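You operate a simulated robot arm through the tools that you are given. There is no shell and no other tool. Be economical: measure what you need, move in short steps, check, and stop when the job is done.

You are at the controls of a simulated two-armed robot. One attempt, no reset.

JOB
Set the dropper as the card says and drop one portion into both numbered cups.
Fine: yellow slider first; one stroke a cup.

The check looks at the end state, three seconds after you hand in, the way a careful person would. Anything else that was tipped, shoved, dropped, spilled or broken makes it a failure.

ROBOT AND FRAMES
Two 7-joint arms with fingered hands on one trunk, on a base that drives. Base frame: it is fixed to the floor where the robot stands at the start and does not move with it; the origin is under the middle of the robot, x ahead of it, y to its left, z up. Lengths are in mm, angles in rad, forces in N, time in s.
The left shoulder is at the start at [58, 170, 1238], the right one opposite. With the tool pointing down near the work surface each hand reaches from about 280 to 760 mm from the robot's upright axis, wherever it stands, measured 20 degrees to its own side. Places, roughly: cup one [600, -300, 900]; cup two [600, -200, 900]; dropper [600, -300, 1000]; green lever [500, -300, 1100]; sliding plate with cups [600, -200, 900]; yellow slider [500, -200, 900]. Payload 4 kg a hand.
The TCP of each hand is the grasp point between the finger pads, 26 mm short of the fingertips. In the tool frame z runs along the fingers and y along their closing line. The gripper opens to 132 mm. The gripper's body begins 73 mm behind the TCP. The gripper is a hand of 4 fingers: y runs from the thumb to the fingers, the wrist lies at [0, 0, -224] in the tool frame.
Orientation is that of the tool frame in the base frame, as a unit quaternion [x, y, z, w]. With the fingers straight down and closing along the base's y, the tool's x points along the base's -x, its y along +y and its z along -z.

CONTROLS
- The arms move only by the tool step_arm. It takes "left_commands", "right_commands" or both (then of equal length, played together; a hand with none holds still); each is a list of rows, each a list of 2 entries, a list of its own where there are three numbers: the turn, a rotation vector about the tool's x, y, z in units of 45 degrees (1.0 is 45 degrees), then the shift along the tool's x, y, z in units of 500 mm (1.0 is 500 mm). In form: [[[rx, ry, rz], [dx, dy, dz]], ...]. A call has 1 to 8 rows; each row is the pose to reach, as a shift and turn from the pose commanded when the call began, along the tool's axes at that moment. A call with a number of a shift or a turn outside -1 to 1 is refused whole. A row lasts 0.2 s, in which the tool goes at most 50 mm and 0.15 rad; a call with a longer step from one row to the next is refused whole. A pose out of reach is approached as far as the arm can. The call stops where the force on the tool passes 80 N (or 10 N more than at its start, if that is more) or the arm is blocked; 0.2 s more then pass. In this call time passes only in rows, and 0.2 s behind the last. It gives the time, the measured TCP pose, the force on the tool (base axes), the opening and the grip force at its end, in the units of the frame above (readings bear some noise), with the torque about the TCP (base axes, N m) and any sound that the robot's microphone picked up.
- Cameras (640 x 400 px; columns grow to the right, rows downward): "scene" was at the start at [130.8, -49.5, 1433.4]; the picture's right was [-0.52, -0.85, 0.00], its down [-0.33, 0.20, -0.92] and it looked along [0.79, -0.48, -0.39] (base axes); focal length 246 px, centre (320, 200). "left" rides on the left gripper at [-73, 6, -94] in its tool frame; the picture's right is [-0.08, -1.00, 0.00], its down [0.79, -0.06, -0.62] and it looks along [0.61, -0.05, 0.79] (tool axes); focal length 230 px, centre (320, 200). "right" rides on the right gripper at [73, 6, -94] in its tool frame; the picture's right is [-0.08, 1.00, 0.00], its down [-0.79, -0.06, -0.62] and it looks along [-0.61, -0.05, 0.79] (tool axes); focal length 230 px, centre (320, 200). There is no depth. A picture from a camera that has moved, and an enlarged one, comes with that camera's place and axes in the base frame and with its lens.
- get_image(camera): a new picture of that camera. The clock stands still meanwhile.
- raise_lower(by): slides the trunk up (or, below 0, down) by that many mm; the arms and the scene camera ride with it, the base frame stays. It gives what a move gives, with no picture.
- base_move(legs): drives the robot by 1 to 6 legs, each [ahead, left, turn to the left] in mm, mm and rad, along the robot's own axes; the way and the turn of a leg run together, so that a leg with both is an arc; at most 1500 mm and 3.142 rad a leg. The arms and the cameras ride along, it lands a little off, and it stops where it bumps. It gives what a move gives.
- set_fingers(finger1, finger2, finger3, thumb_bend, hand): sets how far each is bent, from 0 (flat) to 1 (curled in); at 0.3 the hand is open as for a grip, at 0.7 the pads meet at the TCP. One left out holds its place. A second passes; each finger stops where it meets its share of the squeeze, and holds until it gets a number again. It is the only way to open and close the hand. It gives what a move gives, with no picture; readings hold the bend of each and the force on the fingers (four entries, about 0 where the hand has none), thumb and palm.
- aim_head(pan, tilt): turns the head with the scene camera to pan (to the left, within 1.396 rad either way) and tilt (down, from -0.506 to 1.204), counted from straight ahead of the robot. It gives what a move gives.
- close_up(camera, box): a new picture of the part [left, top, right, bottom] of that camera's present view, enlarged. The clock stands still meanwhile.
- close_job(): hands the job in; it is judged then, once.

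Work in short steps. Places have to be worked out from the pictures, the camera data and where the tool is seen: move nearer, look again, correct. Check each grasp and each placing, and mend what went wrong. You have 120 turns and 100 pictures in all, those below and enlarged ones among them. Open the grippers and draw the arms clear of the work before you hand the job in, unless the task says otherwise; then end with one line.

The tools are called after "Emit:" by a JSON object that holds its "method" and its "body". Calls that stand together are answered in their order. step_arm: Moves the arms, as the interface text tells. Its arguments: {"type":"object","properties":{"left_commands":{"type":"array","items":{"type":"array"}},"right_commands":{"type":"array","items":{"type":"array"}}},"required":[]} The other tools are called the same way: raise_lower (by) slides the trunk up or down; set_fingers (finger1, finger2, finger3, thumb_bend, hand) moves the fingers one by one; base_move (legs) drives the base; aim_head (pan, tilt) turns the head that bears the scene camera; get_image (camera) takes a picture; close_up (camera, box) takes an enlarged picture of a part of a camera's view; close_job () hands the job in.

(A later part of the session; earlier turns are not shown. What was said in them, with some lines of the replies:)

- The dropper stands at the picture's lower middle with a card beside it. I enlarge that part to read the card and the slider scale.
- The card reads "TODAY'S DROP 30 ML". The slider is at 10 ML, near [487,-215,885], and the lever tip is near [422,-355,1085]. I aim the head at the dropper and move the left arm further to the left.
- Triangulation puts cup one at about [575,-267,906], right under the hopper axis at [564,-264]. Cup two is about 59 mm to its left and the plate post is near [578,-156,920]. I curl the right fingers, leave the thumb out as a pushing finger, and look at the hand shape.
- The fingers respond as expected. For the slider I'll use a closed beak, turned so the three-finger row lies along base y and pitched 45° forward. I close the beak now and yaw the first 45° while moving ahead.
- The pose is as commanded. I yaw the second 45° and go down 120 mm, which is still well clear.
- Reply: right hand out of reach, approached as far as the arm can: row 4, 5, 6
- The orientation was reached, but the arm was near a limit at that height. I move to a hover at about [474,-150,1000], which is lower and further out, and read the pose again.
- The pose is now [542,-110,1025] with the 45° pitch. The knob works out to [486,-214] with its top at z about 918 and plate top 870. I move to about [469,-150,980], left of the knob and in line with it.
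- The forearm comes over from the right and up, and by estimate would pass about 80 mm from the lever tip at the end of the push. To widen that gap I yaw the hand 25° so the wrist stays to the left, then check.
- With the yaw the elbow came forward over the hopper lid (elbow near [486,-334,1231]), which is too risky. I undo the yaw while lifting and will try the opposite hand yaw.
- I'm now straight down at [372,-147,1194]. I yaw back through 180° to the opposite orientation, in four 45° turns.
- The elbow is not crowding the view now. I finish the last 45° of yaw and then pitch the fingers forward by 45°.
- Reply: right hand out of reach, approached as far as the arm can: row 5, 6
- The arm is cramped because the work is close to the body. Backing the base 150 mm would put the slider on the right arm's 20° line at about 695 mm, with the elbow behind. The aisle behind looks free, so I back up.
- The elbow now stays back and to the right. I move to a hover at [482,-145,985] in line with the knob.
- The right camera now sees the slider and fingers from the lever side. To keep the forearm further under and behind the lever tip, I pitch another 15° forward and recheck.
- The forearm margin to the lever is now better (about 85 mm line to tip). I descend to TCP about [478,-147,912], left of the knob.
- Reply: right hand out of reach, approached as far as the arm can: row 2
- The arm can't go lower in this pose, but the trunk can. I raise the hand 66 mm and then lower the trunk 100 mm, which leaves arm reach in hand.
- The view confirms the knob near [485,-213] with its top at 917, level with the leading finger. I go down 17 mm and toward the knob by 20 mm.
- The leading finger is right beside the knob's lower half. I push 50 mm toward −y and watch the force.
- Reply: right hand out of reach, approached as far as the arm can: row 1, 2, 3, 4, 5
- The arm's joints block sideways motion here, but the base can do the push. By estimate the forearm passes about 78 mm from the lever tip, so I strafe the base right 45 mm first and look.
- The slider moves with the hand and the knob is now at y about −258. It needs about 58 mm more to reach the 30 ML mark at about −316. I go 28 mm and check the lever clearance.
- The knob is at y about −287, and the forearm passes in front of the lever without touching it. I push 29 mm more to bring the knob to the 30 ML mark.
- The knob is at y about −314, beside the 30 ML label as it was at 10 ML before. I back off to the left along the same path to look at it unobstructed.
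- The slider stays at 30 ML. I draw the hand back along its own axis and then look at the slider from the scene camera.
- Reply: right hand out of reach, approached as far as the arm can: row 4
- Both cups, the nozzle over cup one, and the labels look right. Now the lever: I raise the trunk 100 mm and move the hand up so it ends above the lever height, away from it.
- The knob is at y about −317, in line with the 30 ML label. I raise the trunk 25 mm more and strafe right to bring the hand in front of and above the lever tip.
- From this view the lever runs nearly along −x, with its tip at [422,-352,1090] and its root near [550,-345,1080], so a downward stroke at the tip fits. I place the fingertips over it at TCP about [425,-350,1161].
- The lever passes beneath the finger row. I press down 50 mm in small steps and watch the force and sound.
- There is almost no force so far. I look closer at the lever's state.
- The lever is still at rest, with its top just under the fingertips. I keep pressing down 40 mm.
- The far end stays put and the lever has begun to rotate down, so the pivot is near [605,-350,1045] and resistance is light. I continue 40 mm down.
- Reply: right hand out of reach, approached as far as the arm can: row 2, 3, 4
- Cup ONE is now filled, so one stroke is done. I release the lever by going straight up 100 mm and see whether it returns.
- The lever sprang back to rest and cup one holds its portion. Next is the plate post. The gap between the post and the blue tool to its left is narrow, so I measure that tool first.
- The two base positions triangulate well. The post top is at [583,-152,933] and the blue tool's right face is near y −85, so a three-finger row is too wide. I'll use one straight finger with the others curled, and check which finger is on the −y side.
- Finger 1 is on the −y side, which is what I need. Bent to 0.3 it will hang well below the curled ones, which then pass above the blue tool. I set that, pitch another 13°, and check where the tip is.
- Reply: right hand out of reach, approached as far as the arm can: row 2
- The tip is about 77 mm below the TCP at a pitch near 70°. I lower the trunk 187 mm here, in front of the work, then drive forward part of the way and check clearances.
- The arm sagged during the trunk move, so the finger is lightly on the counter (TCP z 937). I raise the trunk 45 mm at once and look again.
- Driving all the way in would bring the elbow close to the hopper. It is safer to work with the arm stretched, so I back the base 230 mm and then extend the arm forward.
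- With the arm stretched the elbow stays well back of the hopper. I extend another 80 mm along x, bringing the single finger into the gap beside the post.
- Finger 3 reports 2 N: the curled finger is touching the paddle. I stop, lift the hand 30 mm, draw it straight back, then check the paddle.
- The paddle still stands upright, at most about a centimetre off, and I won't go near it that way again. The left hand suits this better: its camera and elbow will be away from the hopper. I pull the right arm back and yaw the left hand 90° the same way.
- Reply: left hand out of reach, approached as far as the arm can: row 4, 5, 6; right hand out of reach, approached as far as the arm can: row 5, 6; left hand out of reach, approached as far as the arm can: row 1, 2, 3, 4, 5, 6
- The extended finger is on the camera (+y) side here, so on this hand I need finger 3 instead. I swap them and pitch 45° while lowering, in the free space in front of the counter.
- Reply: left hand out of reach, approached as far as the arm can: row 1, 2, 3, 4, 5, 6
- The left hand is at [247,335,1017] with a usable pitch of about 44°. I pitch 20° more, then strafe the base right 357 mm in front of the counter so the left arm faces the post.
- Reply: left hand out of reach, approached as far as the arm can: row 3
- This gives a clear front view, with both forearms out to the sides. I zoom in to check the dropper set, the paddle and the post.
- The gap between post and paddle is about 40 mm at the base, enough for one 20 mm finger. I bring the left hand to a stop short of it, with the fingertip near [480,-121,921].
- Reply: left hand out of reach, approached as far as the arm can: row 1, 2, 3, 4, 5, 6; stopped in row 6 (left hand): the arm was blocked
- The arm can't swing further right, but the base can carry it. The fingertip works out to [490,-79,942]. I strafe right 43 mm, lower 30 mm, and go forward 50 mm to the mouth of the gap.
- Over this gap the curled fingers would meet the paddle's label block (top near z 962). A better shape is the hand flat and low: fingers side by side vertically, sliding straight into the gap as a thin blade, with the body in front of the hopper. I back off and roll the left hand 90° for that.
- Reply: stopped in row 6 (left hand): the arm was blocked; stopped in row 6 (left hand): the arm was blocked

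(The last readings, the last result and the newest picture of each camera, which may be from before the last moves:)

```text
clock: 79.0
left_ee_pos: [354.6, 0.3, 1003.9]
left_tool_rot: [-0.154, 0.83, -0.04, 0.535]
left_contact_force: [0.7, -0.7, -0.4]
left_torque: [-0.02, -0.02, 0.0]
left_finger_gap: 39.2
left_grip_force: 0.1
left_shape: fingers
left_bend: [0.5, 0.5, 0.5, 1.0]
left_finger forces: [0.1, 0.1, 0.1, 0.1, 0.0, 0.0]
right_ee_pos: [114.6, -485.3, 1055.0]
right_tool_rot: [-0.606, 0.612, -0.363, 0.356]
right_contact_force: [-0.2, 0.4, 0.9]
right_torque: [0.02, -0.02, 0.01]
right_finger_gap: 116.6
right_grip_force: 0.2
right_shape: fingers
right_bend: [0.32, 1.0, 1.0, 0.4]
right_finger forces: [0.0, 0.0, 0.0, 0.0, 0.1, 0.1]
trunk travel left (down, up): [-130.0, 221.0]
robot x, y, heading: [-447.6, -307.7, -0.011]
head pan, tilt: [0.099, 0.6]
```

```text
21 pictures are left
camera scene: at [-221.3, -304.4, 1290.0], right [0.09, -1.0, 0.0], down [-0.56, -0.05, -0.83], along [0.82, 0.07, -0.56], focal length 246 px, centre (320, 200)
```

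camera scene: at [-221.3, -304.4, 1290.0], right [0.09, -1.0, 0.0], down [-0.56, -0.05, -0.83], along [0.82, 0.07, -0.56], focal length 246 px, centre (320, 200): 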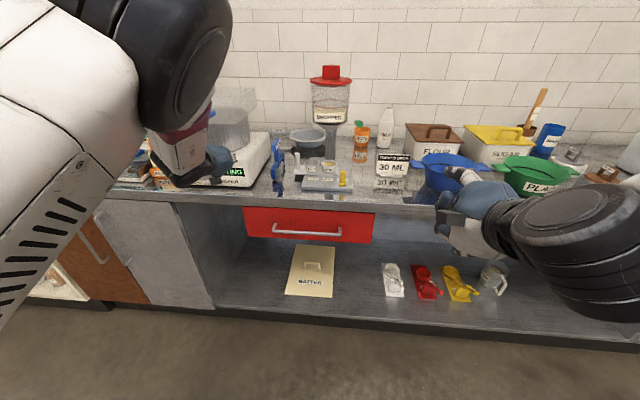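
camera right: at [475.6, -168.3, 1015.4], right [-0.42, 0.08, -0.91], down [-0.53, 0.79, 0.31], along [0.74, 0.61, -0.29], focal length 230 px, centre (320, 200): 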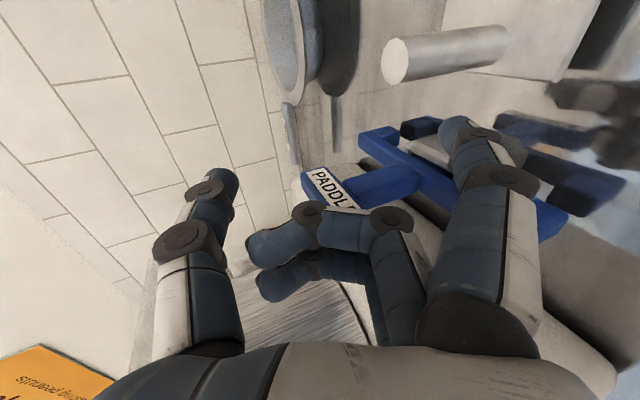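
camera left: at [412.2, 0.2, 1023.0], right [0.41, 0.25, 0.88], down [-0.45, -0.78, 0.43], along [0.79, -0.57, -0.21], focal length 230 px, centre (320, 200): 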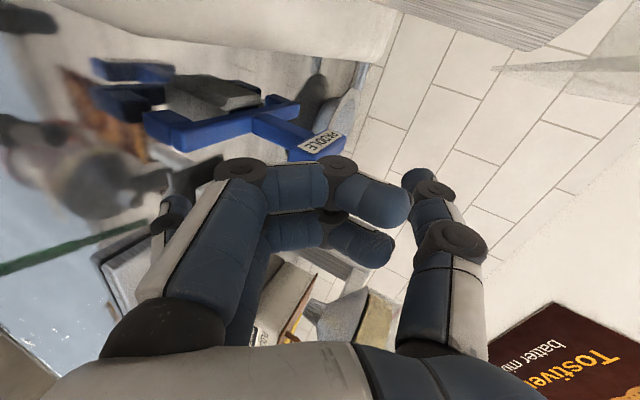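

The hand is now nearly in the flat orientation. I make the remaining small turn: roll 14°, pitch 10°, and a slight yaw.

Emit:
{"method": "step_arm", "body": {"left_commands": [[[0.04, -0.063, 0.123], [0, 0, 0]], [[0.08, -0.127, 0.247], [0, 0, 0]], [[0.117, -0.19, 0.37], [0, 0, 0]]]}}

Emit:
{"method": "get_image", "body": {"camera": "left"}}

```text
clock: 80.0
left_ee_pos: [351.9, 37.4, 1008.0]
left_tool_rot: [-0.043, 0.797, 0.011, 0.602]
left_contact_force: [-0.2, -0.4, -0.3]
left_torque: [-0.02, -0.02, 0.02]
left_finger_gap: 39.2
left_grip_force: 0.2
left_shape: fingers
left_bend: [0.5, 0.5, 0.5, 1.0]
left_finger forces: [0.0, 0.0, 0.1, 0.1, 0.1, 0.0]
right_ee_pos: [114.4, -484.9, 1054.2]
right_tool_rot: [-0.606, 0.612, -0.362, 0.356]
right_contact_force: [0.6, 0.3, -0.1]
right_torque: [-0.01, 0.01, 0.04]
right_finger_gap: 116.1
right_grip_force: 0.1
right_shape: fingers
right_bend: [0.32, 1.0, 1.0, 0.4]
right_finger forces: [0.0, 0.0, 0.1, 0.0, 0.0, 0.0]
trunk travel left (down, up): [-130.0, 221.0]
robot x, y, heading: [-443.7, -310.2, -0.011]
head pan, tilt: [0.099, 0.6]
stopped in row 3 (left hand): the arm was blocked; the commanded pose is now the measured one
```

```text
20 pictures are left
camera left: at [282.1, 41.3, 1104.5], right [0.1, -0.99, 0.11], down [-0.8, -0.15, -0.58], along [0.59, -0.03, -0.81], focal length 230 px, centre (320, 200)
```

left: 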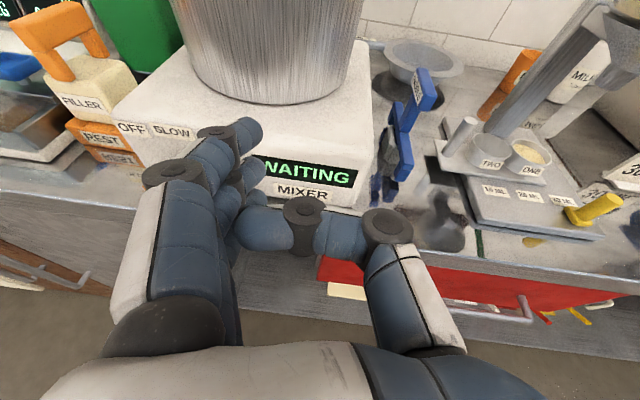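

This is a clear view: post, paddle and cups are well separated and the fingers form a vertical blade. I straighten the fingers a bit, open the thumb to pass above the cup rims, and then lower the trunk to working height while still away from the counter.

Emit:
{"method": "set_fingers", "body": {"hand": "left", "finger1": 0.42, "finger2": 0.42, "finger3": 0.42, "thumb_bend": 0.25}}

Emit:
{"method": "raise_lower", "body": {"by": -70}}

Emit:
{"method": "base_move", "body": {"legs": [[0, -190, 0.01]]}}

Emit:
{"method": "get_image", "body": {"camera": "left"}}

```text
clock: 81.0
left_ee_pos: [351.5, 38.1, 1008.8]
left_tool_rot: [-0.044, 0.798, 0.012, 0.601]
left_contact_force: [-1.8, -0.2, -1.1]
left_torque: [0.0, 0.01, -0.02]
left_finger_gap: 121.5
left_grip_force: 0.0
left_shape: fingers
left_bend: [0.42, 0.42, 0.42, 0.25]
left_finger forces: [0.1, 0.0, 0.0, 0.0, 0.1, 0.0]
right_ee_pos: [115.6, -485.0, 1055.4]
right_tool_rot: [-0.606, 0.612, -0.363, 0.355]
right_contact_force: [0.0, 0.7, 0.7]
right_torque: [-0.01, -0.02, 0.0]
right_finger_gap: 116.5
right_grip_force: 0.0
right_shape: fingers
right_bend: [0.32, 1.0, 1.0, 0.4]
right_finger forces: [0.1, 0.0, 0.1, 0.0, 0.0, 0.0]
trunk travel left (down, up): [-130.0, 221.0]
robot x, y, heading: [-448.8, -308.1, -0.009]
head pan, tilt: [0.099, 0.6]
```

```text
clock: 82.0
left_ee_pos: [343.0, 66.1, 930.9]
left_tool_rot: [-0.072, 0.799, 0.016, 0.597]
left_contact_force: [-0.1, -0.3, 1.0]
left_torque: [0.0, 0.04, -0.03]
left_finger_gap: 121.4
left_grip_force: 0.0
left_shape: fingers
left_bend: [0.42, 0.42, 0.42, 0.25]
left_finger forces: [0.0, 0.1, 0.0, 0.0, 0.0, 0.1]
right_ee_pos: [142.6, -486.0, 886.9]
right_tool_rot: [-0.641, 0.648, -0.293, 0.288]
right_contact_force: [-0.6, -0.1, 0.1]
right_torque: [0.02, -0.02, -0.01]
right_finger_gap: 116.3
right_grip_force: 0.0
right_shape: fingers
right_bend: [0.32, 1.0, 1.0, 0.4]
right_finger forces: [0.1, 0.0, 0.0, 0.1, 0.1, 0.0]
trunk travel left (down, up): [-60.0, 291.0]
robot x, y, heading: [-442.8, -312.4, -0.007]
head pan, tilt: [0.099, 0.6]
```

```text
clock: 84.3
left_ee_pos: [340.1, -110.4, 934.8]
left_tool_rot: [-0.078, 0.795, 0.016, 0.601]
left_contact_force: [-0.5, -1.2, 0.2]
left_torque: [0.01, 0.0, -0.02]
left_finger_gap: 121.5
left_grip_force: 0.1
left_shape: fingers
left_bend: [0.42, 0.42, 0.42, 0.25]
left_finger forces: [0.0, 0.0, 0.1, 0.1, 0.0, 0.1]
right_ee_pos: [146.3, -663.0, 885.2]
right_tool_rot: [0.647, -0.644, 0.29, -0.289]
right_contact_force: [0.7, -1.1, 0.1]
right_torque: [-0.04, -0.01, 0.02]
right_finger_gap: 116.5
right_grip_force: 0.1
right_shape: fingers
right_bend: [0.32, 1.0, 1.0, 0.4]
right_finger forces: [0.1, 0.0, 0.1, 0.1, 0.1, 0.1]
trunk travel left (down, up): [-60.0, 291.0]
robot x, y, heading: [-445.8, -496.2, 0.003]
head pan, tilt: [0.099, 0.6]
```

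```text
19 pictures are left
camera left: at [270.2, -107.8, 1031.1], right [0.17, -0.98, 0.14], down [-0.79, -0.22, -0.58], along [0.59, -0.02, -0.81], focal length 230 px, centre (320, 200)
```

left: 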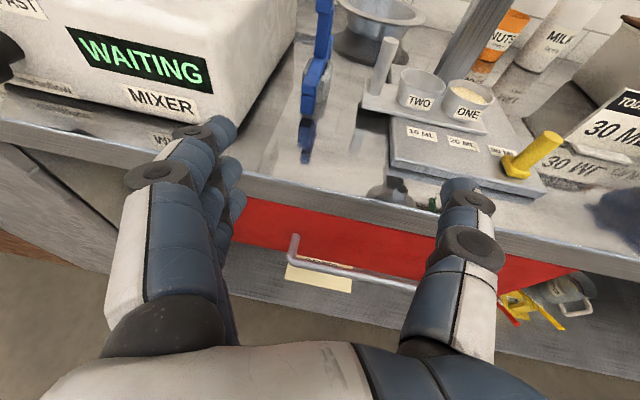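

The left hand is at the right height with a 7° yaw error, which a small base turn will fix. The right hand sagged low, so before driving in I raise it 200 mm clear of the counter edge. Then I turn the base −0.1 rad.

Emit:
{"method": "step_arm", "body": {"right_commands": [[[0, 0, 0], [0, -0.06, -0.053]], [[0, 0, 0], [0, -0.12, -0.106]], [[0, 0, 0], [0, -0.18, -0.158]], [[0, 0, 0], [0, -0.24, -0.211]], [[0, 0, 0], [0, -0.3, -0.264]]]}}

Emit:
{"method": "base_move", "body": {"legs": [[0, 0, -0.1]]}}

```text
clock: 85.5
left_ee_pos: [338.1, -107.6, 934.4]
left_tool_rot: [-0.083, 0.796, 0.017, 0.6]
left_contact_force: [0.1, 0.3, -0.7]
left_torque: [0.0, 0.0, -0.01]
left_finger_gap: 121.5
left_grip_force: 0.1
left_shape: fingers
left_bend: [0.42, 0.42, 0.42, 0.25]
left_finger forces: [0.1, 0.0, 0.0, 0.0, 0.1, 0.0]
right_ee_pos: [147.3, -660.2, 1084.8]
right_tool_rot: [0.647, -0.644, 0.29, -0.289]
right_contact_force: [-1.2, 0.1, -0.2]
right_torque: [0.01, 0.0, 0.02]
right_finger_gap: 116.4
right_grip_force: 0.0
right_shape: fingers
right_bend: [0.32, 1.0, 1.0, 0.4]
right_finger forces: [0.0, 0.0, 0.0, 0.0, 0.0, 0.0]
trunk travel left (down, up): [-60.0, 291.0]
robot x, y, heading: [-447.9, -495.0, 0.008]
head pan, tilt: [0.099, 0.6]
```

```text
clock: 86.5
left_ee_pos: [373.9, -188.7, 934.8]
left_tool_rot: [-0.042, 0.798, -0.013, 0.601]
left_contact_force: [0.5, 0.5, 0.2]
left_torque: [-0.02, 0.03, 0.01]
left_finger_gap: 121.6
left_grip_force: 0.0
left_shape: fingers
left_bend: [0.42, 0.42, 0.42, 0.25]
left_finger forces: [0.1, 0.1, 0.1, 0.0, 0.0, 0.1]
right_ee_pos: [128.0, -720.3, 1085.2]
right_tool_rot: [-0.614, 0.675, -0.303, 0.274]
right_contact_force: [0.3, 0.1, -0.1]
right_torque: [0.01, 0.0, 0.02]
right_finger_gap: 116.1
right_grip_force: 0.0
right_shape: fingers
right_bend: [0.32, 1.0, 1.0, 0.4]
right_finger forces: [0.0, 0.0, 0.0, 0.1, 0.0, 0.1]
trunk travel left (down, up): [-60.0, 291.0]
robot x, y, heading: [-449.3, -496.9, -0.094]
head pan, tilt: [0.099, 0.6]
```

The alignment is good now (yaw about 2°). I drive so the TCP goes to about [484,-171,935], with the fingertips short of the gap, and look.

Emit:
{"method": "base_move", "body": {"legs": [[108, 28, 0]]}}

Emit:
{"method": "get_image", "body": {"camera": "left"}}

Emit:
{"method": "get_image", "body": {"camera": "scene"}}

```text
clock: 87.6
left_ee_pos: [483.7, -171.2, 934.2]
left_tool_rot: [-0.042, 0.799, -0.015, 0.599]
left_contact_force: [-0.2, 0.9, -0.7]
left_torque: [0.01, -0.01, -0.02]
left_finger_gap: 121.5
left_grip_force: 0.1
left_shape: fingers
left_bend: [0.42, 0.42, 0.42, 0.25]
left_finger forces: [0.0, 0.0, 0.0, 0.1, 0.1, 0.0]
right_ee_pos: [235.4, -703.7, 1085.0]
right_tool_rot: [-0.612, 0.677, -0.305, 0.273]
right_contact_force: [-0.3, -0.4, -1.1]
right_torque: [0.02, -0.02, -0.04]
right_finger_gap: 116.3
right_grip_force: 0.0
right_shape: fingers
right_bend: [0.32, 1.0, 1.0, 0.4]
right_finger forces: [0.0, 0.0, 0.0, 0.0, 0.1, 0.0]
trunk travel left (down, up): [-60.0, 291.0]
robot x, y, heading: [-337.5, -477.4, -0.1]
head pan, tilt: [0.099, 0.6]
```

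```text
18 pictures are left
camera left: at [414.0, -161.1, 1029.9], right [0.07, -0.99, 0.15], down [-0.81, -0.14, -0.57], along [0.59, -0.08, -0.81], focal length 230 px, centre (320, 200)
```

left: 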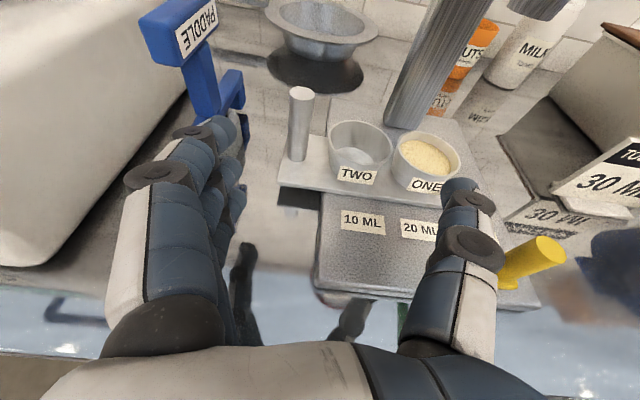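

```text
17 pictures are left
camera scene: at [-37.6, -499.7, 1207.8], right [0.0, -1.0, 0.0], down [-0.57, 0.0, -0.82], along [0.82, 0.0, -0.57], focal length 246 px, centre (320, 200)
```

scene: 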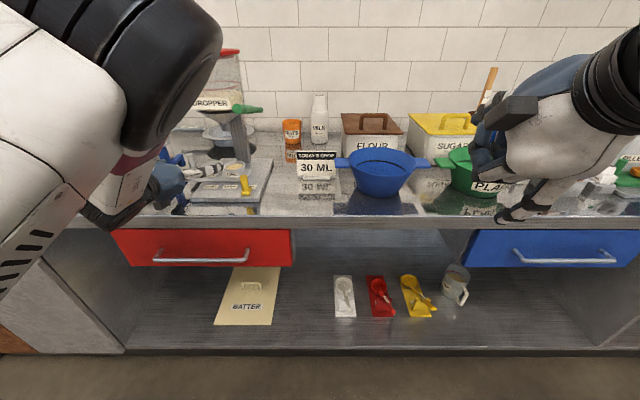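

The picture confirms the post at [583,-151] and the finger blade lined up with the gap. The thumb is above the cup rims. I go in 60 mm and check the forces.

Emit:
{"method": "base_move", "body": {"legs": [[60, 6, 0]]}}

Emit:
{"method": "get_image", "body": {"camera": "left"}}

```text
clock: 88.6
left_ee_pos: [541.6, -171.1, 934.7]
left_tool_rot: [-0.042, 0.8, -0.015, 0.599]
left_contact_force: [-0.4, -0.2, -0.5]
left_torque: [0.03, -0.03, -0.05]
left_finger_gap: 121.6
left_grip_force: 0.1
left_shape: fingers
left_bend: [0.42, 0.42, 0.42, 0.25]
left_finger forces: [0.0, 0.1, 0.0, 0.0, 0.0, 0.0]
right_ee_pos: [294.7, -702.6, 1083.9]
right_tool_rot: [-0.612, 0.676, -0.304, 0.274]
right_contact_force: [0.6, 0.0, 0.1]
right_torque: [-0.03, -0.01, 0.0]
right_finger_gap: 116.2
right_grip_force: 0.1
right_shape: fingers
right_bend: [0.32, 1.0, 1.0, 0.4]
right_finger forces: [0.0, 0.0, 0.0, 0.0, 0.1, 0.0]
trunk travel left (down, up): [-60.0, 291.0]
robot x, y, heading: [-278.7, -476.4, -0.095]
head pan, tilt: [0.099, 0.6]
```

```text
16 pictures are left
camera left: at [472.7, -160.5, 1029.7], right [0.07, -0.99, 0.15], down [-0.81, -0.14, -0.57], along [0.59, -0.08, -0.81], focal length 230 px, centre (320, 200)
```

left: 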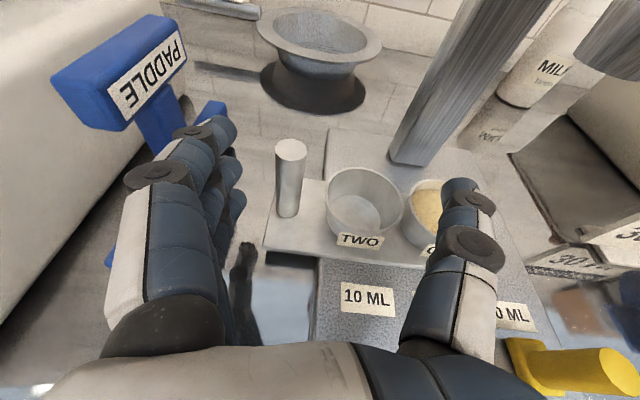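

No contact so far, and the post stands right of the blade with the paddle block to its left. I go in the last 37 mm, biased 3 mm away from the paddle.

Emit:
{"method": "base_move", "body": {"legs": [[37, 1, 0]]}}

Emit:
{"method": "get_image", "body": {"camera": "left"}}

```text
clock: 89.5
left_ee_pos: [579.5, -173.5, 933.0]
left_tool_rot: [-0.042, 0.799, -0.015, 0.6]
left_contact_force: [0.6, -0.2, 0.6]
left_torque: [0.02, 0.01, -0.01]
left_finger_gap: 121.8
left_grip_force: 0.1
left_shape: fingers
left_bend: [0.42, 0.42, 0.42, 0.25]
left_finger forces: [0.1, 0.0, 0.0, 0.0, 0.1, 0.0]
right_ee_pos: [331.4, -705.5, 1083.5]
right_tool_rot: [-0.613, 0.676, -0.304, 0.273]
right_contact_force: [0.8, 0.3, -0.1]
right_torque: [-0.02, -0.01, -0.02]
right_finger_gap: 116.3
right_grip_force: 0.1
right_shape: fingers
right_bend: [0.32, 1.0, 1.0, 0.4]
right_finger forces: [0.0, 0.0, 0.0, 0.0, 0.0, 0.1]
trunk travel left (down, up): [-60.0, 291.0]
robot x, y, heading: [-242.7, -482.3, -0.095]
head pan, tilt: [0.099, 0.6]
```

```text
15 pictures are left
camera left: at [510.2, -163.5, 1029.6], right [0.07, -0.99, 0.15], down [-0.81, -0.14, -0.57], along [0.59, -0.08, -0.81], focal length 230 px, centre (320, 200)
```

left: 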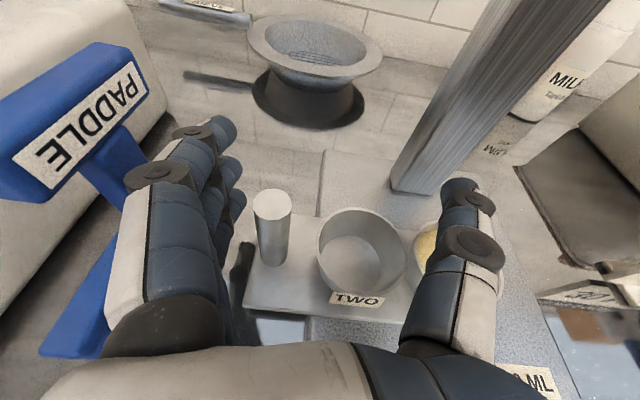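

The blade is in the gap with no contact, and the post is just right of the fingers. I push toward −y by moving the base 45 mm right and then check.

Emit:
{"method": "base_move", "body": {"legs": [[4, -45, 0]]}}

Emit:
{"method": "get_image", "body": {"camera": "left"}}

```text
clock: 90.5
left_ee_pos: [578.5, -217.9, 934.9]
left_tool_rot: [-0.043, 0.798, -0.014, 0.6]
left_contact_force: [-0.9, -0.3, 0.0]
left_torque: [-0.03, 0.0, 0.03]
left_finger_gap: 121.6
left_grip_force: 0.0
left_shape: fingers
left_bend: [0.42, 0.42, 0.42, 0.25]
left_finger forces: [0.1, 0.0, 0.1, 0.0, 0.0, 0.0]
right_ee_pos: [330.6, -748.4, 1083.5]
right_tool_rot: [-0.613, 0.676, -0.304, 0.274]
right_contact_force: [0.4, 0.4, 0.5]
right_torque: [0.0, -0.02, -0.01]
right_finger_gap: 116.3
right_grip_force: 0.0
right_shape: fingers
right_bend: [0.32, 1.0, 1.0, 0.4]
right_finger forces: [0.1, 0.0, 0.0, 0.0, 0.1, 0.1]
trunk travel left (down, up): [-60.0, 291.0]
robot x, y, heading: [-239.7, -524.3, -0.094]
head pan, tilt: [0.099, 0.6]
```

```text
14 pictures are left
camera left: at [508.7, -206.9, 1030.2], right [0.07, -0.99, 0.15], down [-0.81, -0.15, -0.57], along [0.59, -0.08, -0.81], focal length 230 px, centre (320, 200)
```

left: 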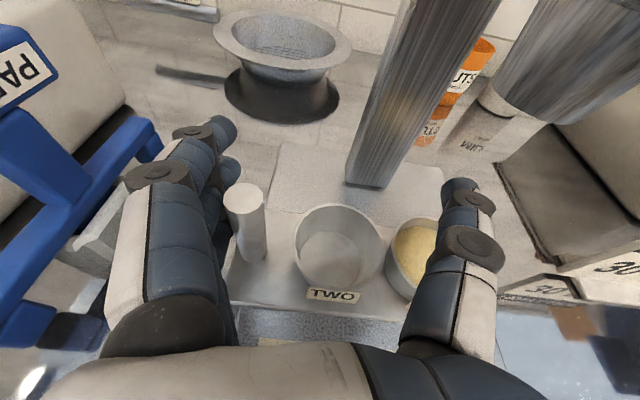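

The plate slides with the post: cup two has moved about 30 mm of the roughly 58 mm needed. I push 28 mm more.

Emit:
{"method": "base_move", "body": {"legs": [[3, -28, 0]]}}

Emit:
{"method": "get_image", "body": {"camera": "left"}}

```text
clock: 91.5
left_ee_pos: [577.2, -244.5, 934.2]
left_tool_rot: [-0.043, 0.799, -0.015, 0.6]
left_contact_force: [0.2, 0.9, 0.7]
left_torque: [0.0, -0.04, 0.03]
left_finger_gap: 121.7
left_grip_force: 0.1
left_shape: fingers
left_bend: [0.42, 0.42, 0.42, 0.25]
left_finger forces: [0.0, 0.0, 0.1, 0.0, 0.0, 0.1]
right_ee_pos: [330.7, -777.6, 1083.1]
right_tool_rot: [-0.613, 0.676, -0.304, 0.274]
right_contact_force: [0.7, -0.3, 1.0]
right_torque: [0.01, 0.05, 0.01]
right_finger_gap: 116.7
right_grip_force: 0.0
right_shape: fingers
right_bend: [0.32, 1.0, 1.0, 0.4]
right_finger forces: [0.1, 0.0, 0.0, 0.1, 0.0, 0.0]
trunk travel left (down, up): [-60.0, 291.0]
robot x, y, heading: [-239.1, -553.1, -0.093]
head pan, tilt: [0.099, 0.6]
```

```text
13 pictures are left
camera left: at [508.9, -234.6, 1030.2], right [0.07, -0.99, 0.15], down [-0.81, -0.15, -0.57], along [0.59, -0.08, -0.81], focal length 230 px, centre (320, 200)
```

left: 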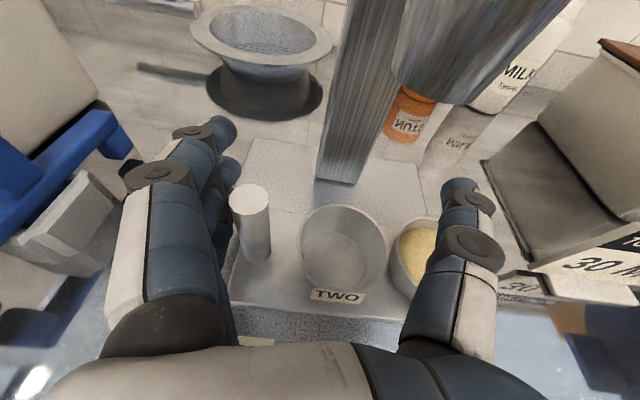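

Cup two has moved about 59 mm in all and now stands where cup one was, under the nozzle. I leave by the way I came: strafe left 65 mm, then back out straight.

Emit:
{"method": "base_move", "body": {"legs": [[-6, 65, 0]]}}

Emit:
{"method": "base_move", "body": {"legs": [[-220, -21, 0]]}}

Emit:
{"method": "get_image", "body": {"camera": "left"}}

```text
clock: 92.8
left_ee_pos: [577.7, -175.9, 934.1]
left_tool_rot: [-0.045, 0.799, -0.013, 0.6]
left_contact_force: [-0.7, 0.7, 0.8]
left_torque: [0.0, 0.01, -0.02]
left_finger_gap: 121.6
left_grip_force: 0.1
left_shape: fingers
left_bend: [0.42, 0.42, 0.42, 0.25]
left_finger forces: [0.1, 0.0, 0.0, 0.1, 0.0, 0.0]
right_ee_pos: [331.2, -709.0, 1083.6]
right_tool_rot: [-0.612, 0.676, -0.304, 0.273]
right_contact_force: [0.1, -0.4, 0.0]
right_torque: [0.02, 0.01, 0.0]
right_finger_gap: 116.6
right_grip_force: 0.1
right_shape: fingers
right_bend: [0.32, 1.0, 1.0, 0.4]
right_finger forces: [0.1, 0.1, 0.0, 0.0, 0.0, 0.1]
trunk travel left (down, up): [-60.0, 291.0]
robot x, y, heading: [-239.7, -482.7, -0.097]
head pan, tilt: [0.099, 0.6]
```

```text
clock: 94.4
left_ee_pos: [356.5, -173.9, 935.1]
left_tool_rot: [-0.045, 0.799, -0.013, 0.6]
left_contact_force: [-0.6, -0.8, 0.7]
left_torque: [0.02, -0.02, 0.0]
left_finger_gap: 121.9
left_grip_force: 0.2
left_shape: fingers
left_bend: [0.42, 0.42, 0.42, 0.25]
left_finger forces: [0.1, 0.0, 0.1, 0.0, 0.0, 0.0]
right_ee_pos: [111.4, -707.4, 1082.8]
right_tool_rot: [-0.614, 0.675, -0.304, 0.274]
right_contact_force: [-0.5, 0.1, 0.0]
right_torque: [-0.01, 0.0, 0.03]
right_finger_gap: 116.3
right_grip_force: 0.0
right_shape: fingers
right_bend: [0.32, 1.0, 1.0, 0.4]
right_finger forces: [0.0, 0.0, 0.1, 0.1, 0.0, 0.0]
trunk travel left (down, up): [-60.0, 291.0]
robot x, y, heading: [-461.9, -484.7, -0.088]
head pan, tilt: [0.099, 0.6]
```

```text
12 pictures are left
camera left: at [287.5, -164.5, 1030.3], right [0.08, -0.99, 0.15], down [-0.8, -0.15, -0.57], along [0.59, -0.08, -0.81], focal length 230 px, centre (320, 200)
```

left: 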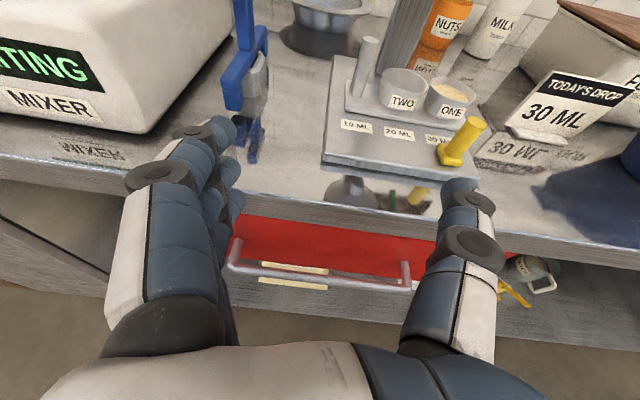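

The plate is at its new position, and the knob and paddle are undisturbed. Now the second stroke with the right hand: I pull the left arm back so it clears the mixer, and close the right fingers into the beak used before.

Emit:
{"method": "step_arm", "body": {"left_commands": [[[0, 0, 0], [0, 0, -0.085]], [[0, 0, 0], [0, 0, -0.17]], [[0, 0, 0], [0, 0, -0.255]], [[0, 0, 0], [0, 0, -0.34]], [[0, 0, 0], [0, 0, -0.425]], [[0, 0, 0], [0, 0, -0.51]], [[0, 0, 0], [0, 0, -0.595]]]}}

Emit:
{"method": "set_fingers", "body": {"hand": "right", "finger1": 0.68, "finger2": 0.68, "finger3": 0.68, "thumb_bend": 0.68}}

Emit:
{"method": "raise_lower", "body": {"by": 150}}

```text
clock: 96.0
left_ee_pos: [169.5, -120.2, 1020.8]
left_tool_rot: [-0.076, 0.796, -0.024, 0.6]
left_contact_force: [-0.4, -0.6, -0.6]
left_torque: [-0.01, 0.04, 0.01]
left_finger_gap: 121.9
left_grip_force: 0.1
left_shape: fingers
left_bend: [0.42, 0.42, 0.42, 0.25]
left_finger forces: [0.0, 0.0, 0.1, 0.1, 0.1, 0.0]
left hand out of reach, approached as far as the arm can: row 5, 6, 7
right_ee_pos: [112.9, -708.1, 1083.5]
right_tool_rot: [-0.614, 0.675, -0.304, 0.274]
right_contact_force: [-0.1, 0.0, 0.3]
right_torque: [0.0, -0.02, 0.01]
right_finger_gap: 116.3
right_grip_force: 0.1
right_shape: fingers
right_bend: [0.32, 1.0, 1.0, 0.4]
right_finger forces: [0.0, 0.0, 0.0, 0.0, 0.0, 0.0]
trunk travel left (down, up): [-60.0, 291.0]
robot x, y, heading: [-461.7, -487.9, -0.099]
head pan, tilt: [0.099, 0.6]
```

```text
clock: 97.0
left_ee_pos: [169.1, -118.4, 1018.2]
left_tool_rot: [-0.076, 0.798, -0.021, 0.597]
left_contact_force: [0.1, 0.1, 0.6]
left_torque: [0.03, -0.01, 0.0]
left_finger_gap: 121.6
left_grip_force: 0.1
left_shape: fingers
left_bend: [0.42, 0.42, 0.42, 0.25]
left_finger forces: [0.0, 0.0, 0.1, 0.0, 0.0, 0.0]
right_ee_pos: [110.8, -707.7, 1085.1]
right_tool_rot: [-0.614, 0.675, -0.304, 0.274]
right_contact_force: [-0.7, 0.7, 0.7]
right_torque: [0.0, 0.01, 0.0]
right_finger_gap: 18.4
right_grip_force: 0.0
right_shape: fingers
right_bend: [0.68, 0.68, 0.68, 0.68]
right_finger forces: [0.0, 0.0, 0.1, 0.0, 0.0, 0.0]
trunk travel left (down, up): [-60.0, 291.0]
robot x, y, heading: [-459.6, -488.6, -0.089]
head pan, tilt: [0.099, 0.6]
```

```text
clock: 98.8
left_ee_pos: [174.3, -132.0, 1170.7]
left_tool_rot: [-0.045, 0.799, -0.013, 0.6]
left_contact_force: [0.8, -0.2, -0.5]
left_torque: [-0.05, -0.01, 0.01]
left_finger_gap: 121.9
left_grip_force: 0.1
left_shape: fingers
left_bend: [0.42, 0.42, 0.42, 0.25]
left_finger forces: [0.1, 0.0, 0.1, 0.0, 0.0, 0.0]
right_ee_pos: [113.7, -707.6, 1233.9]
right_tool_rot: [-0.614, 0.675, -0.303, 0.273]
right_contact_force: [0.9, 0.1, 0.4]
right_torque: [-0.01, -0.03, 0.0]
right_finger_gap: 18.8
right_grip_force: 0.1
right_shape: fingers
right_bend: [0.68, 0.68, 0.68, 0.68]
right_finger forces: [0.1, 0.0, 0.0, 0.1, 0.1, 0.0]
trunk travel left (down, up): [-210.0, 141.0]
robot x, y, heading: [-458.9, -489.1, -0.092]
head pan, tilt: [0.099, 0.6]
```

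The right hand is above lever height. I extend it 120 mm forward and drive the base left and ahead so the beak comes over the lever tip, keeping the left arm in front of the mixer.

Emit:
{"method": "step_arm", "body": {"right_commands": [[[0, 0, 0], [-0.008, -0.023, 0.086]], [[0, 0, 0], [-0.015, -0.047, 0.172]], [[0, 0, 0], [-0.023, -0.07, 0.258]]]}}

Emit:
{"method": "base_move", "body": {"legs": [[0, 374, 0], [130, 0, 0]]}}

Emit:
{"method": "aim_head", "body": {"pan": -0.1, "tilt": 0.6}}

Emit:
{"method": "get_image", "body": {"camera": "right"}}

Emit:
{"method": "get_image", "body": {"camera": "scene"}}

```text
clock: 99.6
left_ee_pos: [176.1, -132.6, 1170.6]
left_tool_rot: [-0.045, 0.799, -0.013, 0.599]
left_contact_force: [0.7, -0.5, 0.8]
left_torque: [0.01, -0.03, -0.01]
left_finger_gap: 121.8
left_grip_force: 0.1
left_shape: fingers
left_bend: [0.42, 0.42, 0.42, 0.25]
left_finger forces: [0.0, 0.0, 0.0, 0.0, 0.0, 0.0]
right_ee_pos: [234.2, -706.7, 1171.9]
right_tool_rot: [-0.614, 0.675, -0.303, 0.274]
right_contact_force: [0.6, -0.2, 0.0]
right_torque: [-0.01, 0.02, 0.0]
right_finger_gap: 18.3
right_grip_force: 0.1
right_shape: fingers
right_bend: [0.68, 0.68, 0.68, 0.68]
right_finger forces: [0.0, 0.1, 0.1, 0.0, 0.0, 0.1]
trunk travel left (down, up): [-210.0, 141.0]
robot x, y, heading: [-459.2, -483.0, -0.095]
head pan, tilt: [0.099, 0.6]
```

```text
clock: 104.3
left_ee_pos: [340.6, 230.1, 1172.5]
left_tool_rot: [-0.045, 0.799, -0.013, 0.6]
left_contact_force: [-0.5, -0.4, -0.9]
left_torque: [0.02, -0.03, -0.02]
left_finger_gap: 121.7
left_grip_force: 0.2
left_shape: fingers
left_bend: [0.42, 0.42, 0.42, 0.25]
left_finger forces: [0.0, 0.1, 0.0, 0.0, 0.0, 0.1]
right_ee_pos: [398.3, -343.4, 1172.0]
right_tool_rot: [-0.613, 0.675, -0.304, 0.275]
right_contact_force: [0.2, -0.5, -0.9]
right_torque: [0.03, -0.02, 0.02]
right_finger_gap: 18.5
right_grip_force: 0.0
right_shape: fingers
right_bend: [0.68, 0.68, 0.68, 0.68]
right_finger forces: [0.1, 0.1, 0.0, 0.1, 0.1, 0.0]
trunk travel left (down, up): [-210.0, 141.0]
robot x, y, heading: [-297.6, -123.3, -0.096]
head pan, tilt: [0.099, 0.6]
```

```text
clock: 105.1
left_ee_pos: [339.0, 231.4, 1172.5]
left_tool_rot: [-0.045, 0.798, -0.013, 0.6]
left_contact_force: [0.1, 0.3, -0.6]
left_torque: [-0.01, -0.01, -0.01]
left_finger_gap: 121.6
left_grip_force: 0.1
left_shape: fingers
left_bend: [0.42, 0.42, 0.42, 0.25]
left_finger forces: [0.1, 0.1, 0.0, 0.0, 0.0, 0.0]
right_ee_pos: [397.8, -343.0, 1172.8]
right_tool_rot: [-0.614, 0.675, -0.303, 0.274]
right_contact_force: [-0.5, 0.0, 0.4]
right_torque: [0.0, 0.03, 0.01]
right_finger_gap: 18.9
right_grip_force: 0.1
right_shape: fingers
right_bend: [0.68, 0.68, 0.68, 0.68]
right_finger forces: [0.0, 0.1, 0.0, 0.1, 0.1, 0.0]
trunk travel left (down, up): [-210.0, 141.0]
robot x, y, heading: [-293.0, -124.3, -0.099]
head pan, tilt: [-0.099, 0.6]
```

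```text
11 pictures are left
camera right: at [315.3, -408.6, 1230.3], right [-0.65, 0.14, -0.75], down [-0.34, 0.82, 0.45], along [0.68, 0.55, -0.49], focal length 230 px, centre (320, 200)
```

right: 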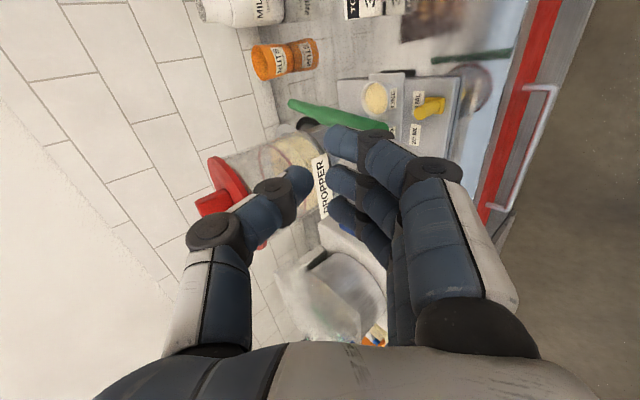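

```text
10 pictures are left
camera scene: at [-139.9, -147.5, 1374.4], right [-0.19, -0.98, 0.0], down [-0.55, 0.11, -0.83], along [0.81, -0.16, -0.56], focal length 246 px, centre (320, 200)
```

scene: 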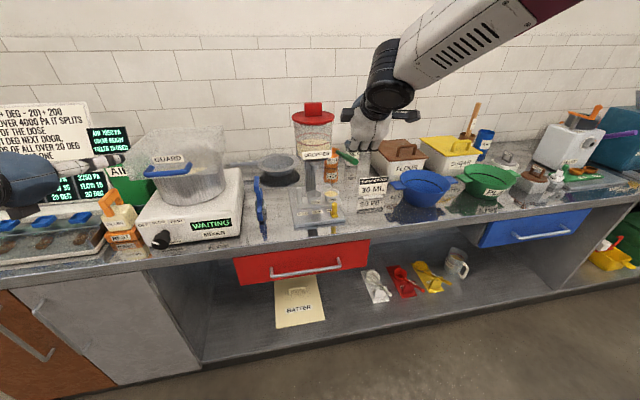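

The view is clear. Before the second stroke I check that cup two sits under the nozzle.

Emit:
{"method": "close_up", "body": {"camera": "scene", "box": [250, 95, 400, 235]}}

```text
2.86 times, centred on (325, 165) of scene
camera zoom: at [-139.9, -147.5, 1374.4], right [-0.19, -0.98, 0.0], down [-0.55, 0.11, -0.83], along [0.81, -0.16, -0.56], focal length 704 px, centre (306, 300)
```

zoom: 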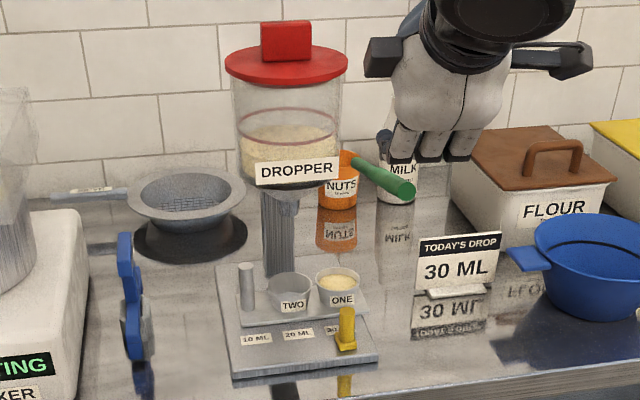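

Cup two is aligned with the nozzle axis (both at y about −268). I move the beak over the lever tip and press down 60 mm.

Emit:
{"method": "step_arm", "body": {"right_commands": [[[0, 0, 0], [0.01, -0.006, 0.082]]]}}

Emit:
{"method": "step_arm", "body": {"right_commands": [[[0, 0, 0], [0, 0.0149, 0.0133]], [[0, 0, 0], [0, 0.0298, 0.0266]], [[0, 0, 0], [0, 0.0446, 0.0399]], [[0, 0, 0], [0, 0.0595, 0.0532]], [[0, 0, 0], [0, 0.0744, 0.0665]], [[0, 0, 0], [0, 0.0893, 0.0798]]]}}

Emit:
{"method": "close_up", "body": {"camera": "scene", "box": [250, 95, 400, 235]}}

```text
clock: 105.5
left_ee_pos: [341.4, 231.2, 1171.6]
left_tool_rot: [-0.045, 0.8, -0.014, 0.599]
left_contact_force: [0.4, 0.1, -0.7]
left_torque: [-0.03, -0.01, 0.01]
left_finger_gap: 121.9
left_grip_force: 0.0
left_shape: fingers
left_bend: [0.42, 0.42, 0.42, 0.25]
left_finger forces: [0.0, 0.0, 0.0, 0.1, 0.1, 0.0]
right_ee_pos: [429.2, -351.5, 1142.9]
right_tool_rot: [-0.614, 0.675, -0.303, 0.273]
right_contact_force: [0.2, -0.7, 0.1]
right_torque: [0.01, -0.02, -0.01]
right_finger_gap: 18.8
right_grip_force: 0.0
right_shape: fingers
right_bend: [0.68, 0.68, 0.68, 0.68]
right_finger forces: [0.0, 0.0, 0.0, 0.0, 0.0, 0.1]
trunk travel left (down, up): [-210.0, 141.0]
robot x, y, heading: [-293.6, -124.1, -0.092]
head pan, tilt: [-0.099, 0.6]
```

```text
clock: 106.9
left_ee_pos: [339.2, 231.1, 1173.2]
left_tool_rot: [-0.045, 0.799, -0.013, 0.6]
left_contact_force: [0.3, -0.2, -0.3]
left_torque: [0.01, -0.01, -0.01]
left_finger_gap: 121.6
left_grip_force: 0.0
left_shape: fingers
left_bend: [0.42, 0.42, 0.42, 0.25]
left_finger forces: [0.0, 0.0, 0.0, 0.0, 0.0, 0.0]
right_ee_pos: [429.0, -349.9, 1086.4]
right_tool_rot: [-0.614, 0.675, -0.304, 0.273]
right_contact_force: [-0.7, -0.5, 0.1]
right_torque: [0.01, -0.03, -0.02]
right_finger_gap: 18.8
right_grip_force: 0.0
right_shape: fingers
right_bend: [0.68, 0.68, 0.68, 0.68]
right_finger forces: [0.1, 0.2, 0.0, 0.1, 0.0, 0.1]
trunk travel left (down, up): [-210.0, 141.0]
robot x, y, heading: [-291.3, -121.3, -0.095]
head pan, tilt: [-0.099, 0.6]
```

```text
2.86 times, centred on (325, 165) of scene
camera zoom: at [-139.5, -147.1, 1374.3], right [-0.19, -0.98, 0.0], down [-0.55, 0.11, -0.83], along [0.81, -0.16, -0.56], focal length 704 px, centre (306, 300)
```

zoom: 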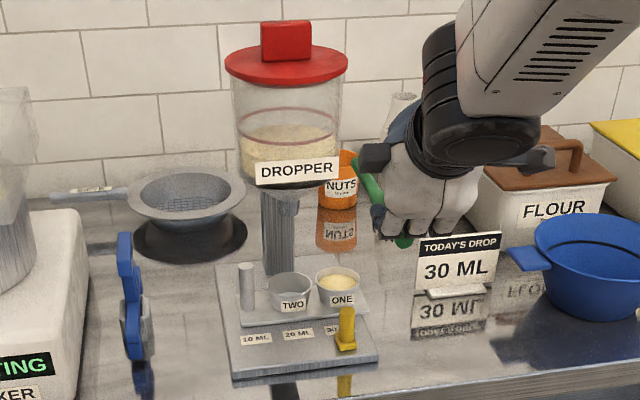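

The lever is moving down and cup two is still empty. I press about 24 mm more.

Emit:
{"method": "step_arm", "body": {"right_commands": [[[0, 0, 0], [0, 0.0119, 0.0106]], [[0, 0, 0], [0, 0.0238, 0.0213]], [[0, 0, 0], [0, 0.0357, 0.0319]]]}}

Emit:
{"method": "close_up", "body": {"camera": "scene", "box": [250, 95, 400, 235]}}

```text
clock: 107.7
left_ee_pos: [340.2, 230.7, 1174.2]
left_tool_rot: [-0.046, 0.799, -0.013, 0.599]
left_contact_force: [-1.1, -0.2, 0.0]
left_torque: [0.0, -0.02, 0.01]
left_finger_gap: 121.4
left_grip_force: 0.1
left_shape: fingers
left_bend: [0.42, 0.42, 0.42, 0.25]
left_finger forces: [0.0, 0.1, 0.0, 0.0, 0.1, 0.0]
right_ee_pos: [429.4, -368.7, 1074.3]
right_tool_rot: [-0.596, 0.688, -0.3, 0.285]
right_contact_force: [0.1, 1.2, 1.2]
right_torque: [0.0, 0.01, 0.0]
right_finger_gap: 18.8
right_grip_force: 0.2
right_shape: fingers
right_bend: [0.68, 0.68, 0.68, 0.68]
right_finger forces: [0.1, 0.0, 0.3, 0.0, 0.1, 0.0]
trunk travel left (down, up): [-210.0, 141.0]
robot x, y, heading: [-294.9, -122.8, -0.096]
head pan, tilt: [-0.099, 0.6]
```

```text
2.86 times, centred on (325, 165) of scene
camera zoom: at [-139.6, -148.0, 1374.3], right [-0.19, -0.98, 0.0], down [-0.55, 0.11, -0.83], along [0.81, -0.16, -0.57], focal length 704 px, centre (306, 300)
```

zoom: 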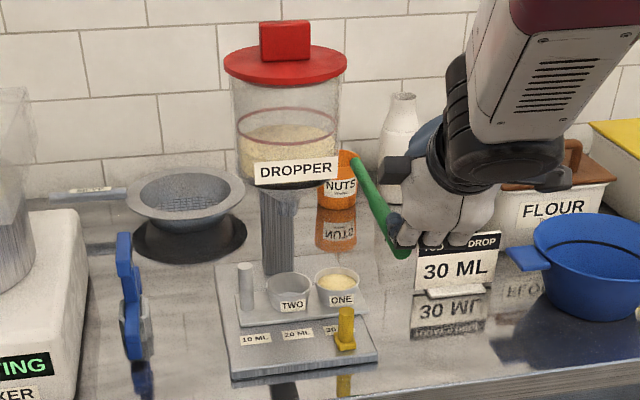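

The arm reached a limit and drifted to y −369, but the lever now sits in the groove between two fingers. I finish the stroke with the trunk, lowering 12 mm.

Emit:
{"method": "raise_lower", "body": {"by": -12}}

Emit:
{"method": "close_up", "body": {"camera": "scene", "box": [250, 95, 400, 235]}}

```text
clock: 108.3
left_ee_pos: [338.7, 231.2, 1161.1]
left_tool_rot: [-0.045, 0.798, -0.014, 0.601]
left_contact_force: [0.1, 0.8, 0.2]
left_torque: [-0.01, -0.01, -0.01]
left_finger_gap: 121.6
left_grip_force: 0.2
left_shape: fingers
left_bend: [0.42, 0.42, 0.42, 0.25]
left_finger forces: [0.0, 0.1, 0.0, 0.0, 0.0, 0.0]
right_ee_pos: [427.5, -385.7, 1050.0]
right_tool_rot: [-0.587, 0.7, -0.295, 0.279]
right_contact_force: [-0.1, -0.2, -0.1]
right_torque: [0.02, 0.02, -0.01]
right_finger_gap: 18.6
right_grip_force: 0.1
right_shape: fingers
right_bend: [0.68, 0.68, 0.68, 0.68]
right_finger forces: [0.1, 0.1, 0.4, 0.0, 0.0, 0.0]
trunk travel left (down, up): [-198.0, 153.0]
robot x, y, heading: [-295.3, -122.9, -0.092]
head pan, tilt: [-0.099, 0.6]
```

```text
2.86 times, centred on (325, 165) of scene
camera zoom: at [-133.2, -148.1, 1362.2], right [-0.19, -0.98, 0.0], down [-0.55, 0.11, -0.83], along [0.81, -0.16, -0.56], focal length 704 px, centre (306, 300)
```

zoom: 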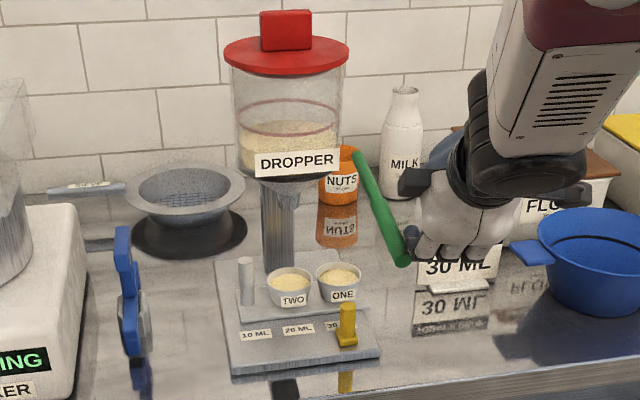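

Cup TWO is filled to the same level. I release the lever by raising the trunk 100 mm and look.

Emit:
{"method": "raise_lower", "body": {"by": 100}}

Emit:
{"method": "base_move", "body": {"legs": [[-250, 0, 0]]}}

Emit:
{"method": "get_image", "body": {"camera": "scene"}}

```text
clock: 109.6
left_ee_pos: [340.2, 231.0, 1260.0]
left_tool_rot: [-0.045, 0.799, -0.013, 0.599]
left_contact_force: [-0.2, -0.1, 0.7]
left_torque: [0.02, 0.01, -0.01]
left_finger_gap: 121.6
left_grip_force: 0.0
left_shape: fingers
left_bend: [0.42, 0.42, 0.42, 0.25]
left_finger forces: [0.0, 0.0, 0.0, 0.0, 0.0, 0.0]
right_ee_pos: [430.8, -384.3, 1162.3]
right_tool_rot: [-0.586, 0.697, -0.299, 0.286]
right_contact_force: [-0.2, 0.1, -0.1]
right_torque: [-0.01, 0.02, 0.02]
right_finger_gap: 18.5
right_grip_force: 0.0
right_shape: fingers
right_bend: [0.68, 0.68, 0.68, 0.68]
right_finger forces: [0.0, 0.0, 0.0, 0.1, 0.0, 0.0]
trunk travel left (down, up): [-298.0, 53.0]
robot x, y, heading: [-297.9, -124.5, -0.098]
head pan, tilt: [-0.099, 0.6]
```

```text
clock: 111.5
left_ee_pos: [87.7, 254.0, 1261.5]
left_tool_rot: [-0.045, 0.798, -0.013, 0.601]
left_contact_force: [-0.7, 0.6, 0.2]
left_torque: [0.02, -0.01, -0.01]
left_finger_gap: 121.7
left_grip_force: 0.0
left_shape: fingers
left_bend: [0.42, 0.42, 0.42, 0.25]
left_finger forces: [0.0, 0.0, 0.0, 0.0, 0.1, 0.0]
right_ee_pos: [176.2, -364.6, 1154.4]
right_tool_rot: [-0.586, 0.7, -0.297, 0.281]
right_contact_force: [1.0, 0.1, 0.1]
right_torque: [-0.03, -0.04, 0.0]
right_finger_gap: 18.6
right_grip_force: 0.0
right_shape: fingers
right_bend: [0.68, 0.68, 0.68, 0.68]
right_finger forces: [0.0, 0.0, 0.0, 0.0, 0.0, 0.0]
trunk travel left (down, up): [-298.0, 53.0]
robot x, y, heading: [-551.5, -100.4, -0.095]
head pan, tilt: [-0.099, 0.6]
```

```text
5 pictures are left
camera scene: at [-420.1, -121.8, 1464.2], right [-0.19, -0.98, 0.0], down [-0.55, 0.11, -0.83], along [0.81, -0.16, -0.56], focal length 246 px, centre (320, 200)
```

scene: 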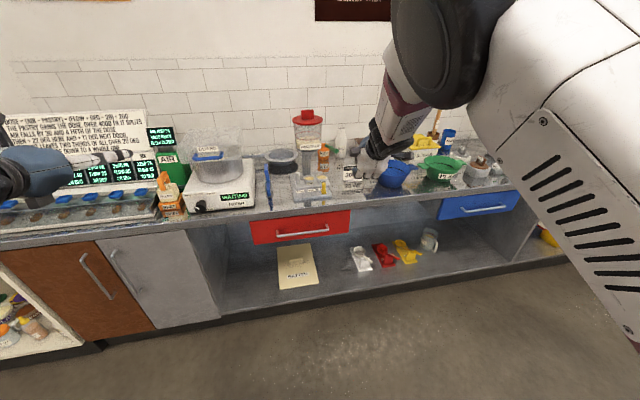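

The robot is clear of the work. I open both hands and take a final close-up of the dropper.

Emit:
{"method": "set_fingers", "body": {"hand": "right", "finger1": 0.3, "finger2": 0.3, "finger3": 0.3, "thumb_bend": 0.3}}

Emit:
{"method": "set_fingers", "body": {"hand": "left", "finger1": 0.3, "finger2": 0.3, "finger3": 0.3, "thumb_bend": 0.3}}

Emit:
{"method": "close_up", "body": {"camera": "scene", "box": [250, 100, 370, 220]}}

```text
clock: 112.5
left_ee_pos: [87.4, 252.9, 1261.1]
left_tool_rot: [-0.045, 0.799, -0.013, 0.6]
left_contact_force: [0.8, 0.2, -0.3]
left_torque: [0.0, -0.01, -0.02]
left_finger_gap: 121.8
left_grip_force: 0.0
left_shape: fingers
left_bend: [0.42, 0.42, 0.42, 0.25]
left_finger forces: [0.0, 0.1, 0.1, 0.1, 0.0, 0.1]
right_ee_pos: [177.0, -366.6, 1153.9]
right_tool_rot: [-0.583, 0.703, -0.295, 0.281]
right_contact_force: [0.0, 0.0, 0.2]
right_torque: [0.01, 0.0, 0.0]
right_finger_gap: 135.8
right_grip_force: 0.1
right_shape: fingers
right_bend: [0.3, 0.3, 0.3, 0.3]
right_finger forces: [0.1, 0.0, 0.0, 0.0, 0.1, 0.1]
trunk travel left (down, up): [-298.0, 53.0]
robot x, y, heading: [-549.8, -93.8, -0.093]
head pan, tilt: [-0.099, 0.6]
```

```text
clock: 113.5
left_ee_pos: [89.5, 252.5, 1261.4]
left_tool_rot: [-0.045, 0.799, -0.013, 0.599]
left_contact_force: [0.4, -0.1, 0.4]
left_torque: [-0.01, 0.0, -0.01]
left_finger_gap: 136.4
left_grip_force: 0.0
left_shape: fingers
left_bend: [0.3, 0.3, 0.3, 0.3]
left_finger forces: [0.0, 0.1, 0.0, 0.0, 0.1, 0.0]
right_ee_pos: [177.7, -368.3, 1153.6]
right_tool_rot: [-0.583, 0.703, -0.295, 0.281]
right_contact_force: [1.0, -0.3, -0.6]
right_torque: [0.03, -0.01, -0.01]
right_finger_gap: 135.6
right_grip_force: 0.2
right_shape: fingers
right_bend: [0.3, 0.3, 0.3, 0.3]
right_finger forces: [0.0, 0.0, 0.0, 0.1, 0.0, 0.0]
trunk travel left (down, up): [-298.0, 53.0]
robot x, y, heading: [-544.6, -101.4, -0.095]
head pan, tilt: [-0.099, 0.6]
```

```text
3.33 times, centred on (310, 160) of scene
camera zoom: at [-419.3, -121.9, 1464.1], right [-0.19, -0.98, 0.0], down [-0.55, 0.11, -0.83], along [0.81, -0.16, -0.56], focal length 821 px, centre (353, 333)
```

zoom: 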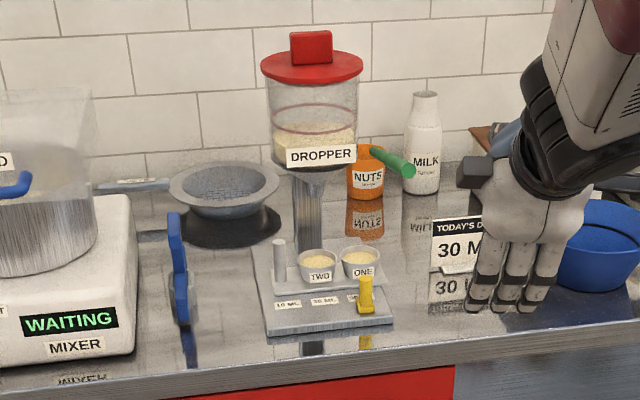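

Both cups hold equal portions, the slider is at 30 ML, the lever is back up, nothing is tipped or spilled, and the hands are open and clear. I hand the job in.

Emit:
{"method": "close_job", "body": {}}

```text
The job is handed in.
```

I set the slider to 30 ML as the card says, gave each cup one stroke (both hold equal portions), and handed the job in; on the way a curled finger lightly touched the paddle, which stayed upright but may have moved up to about a centimetre.
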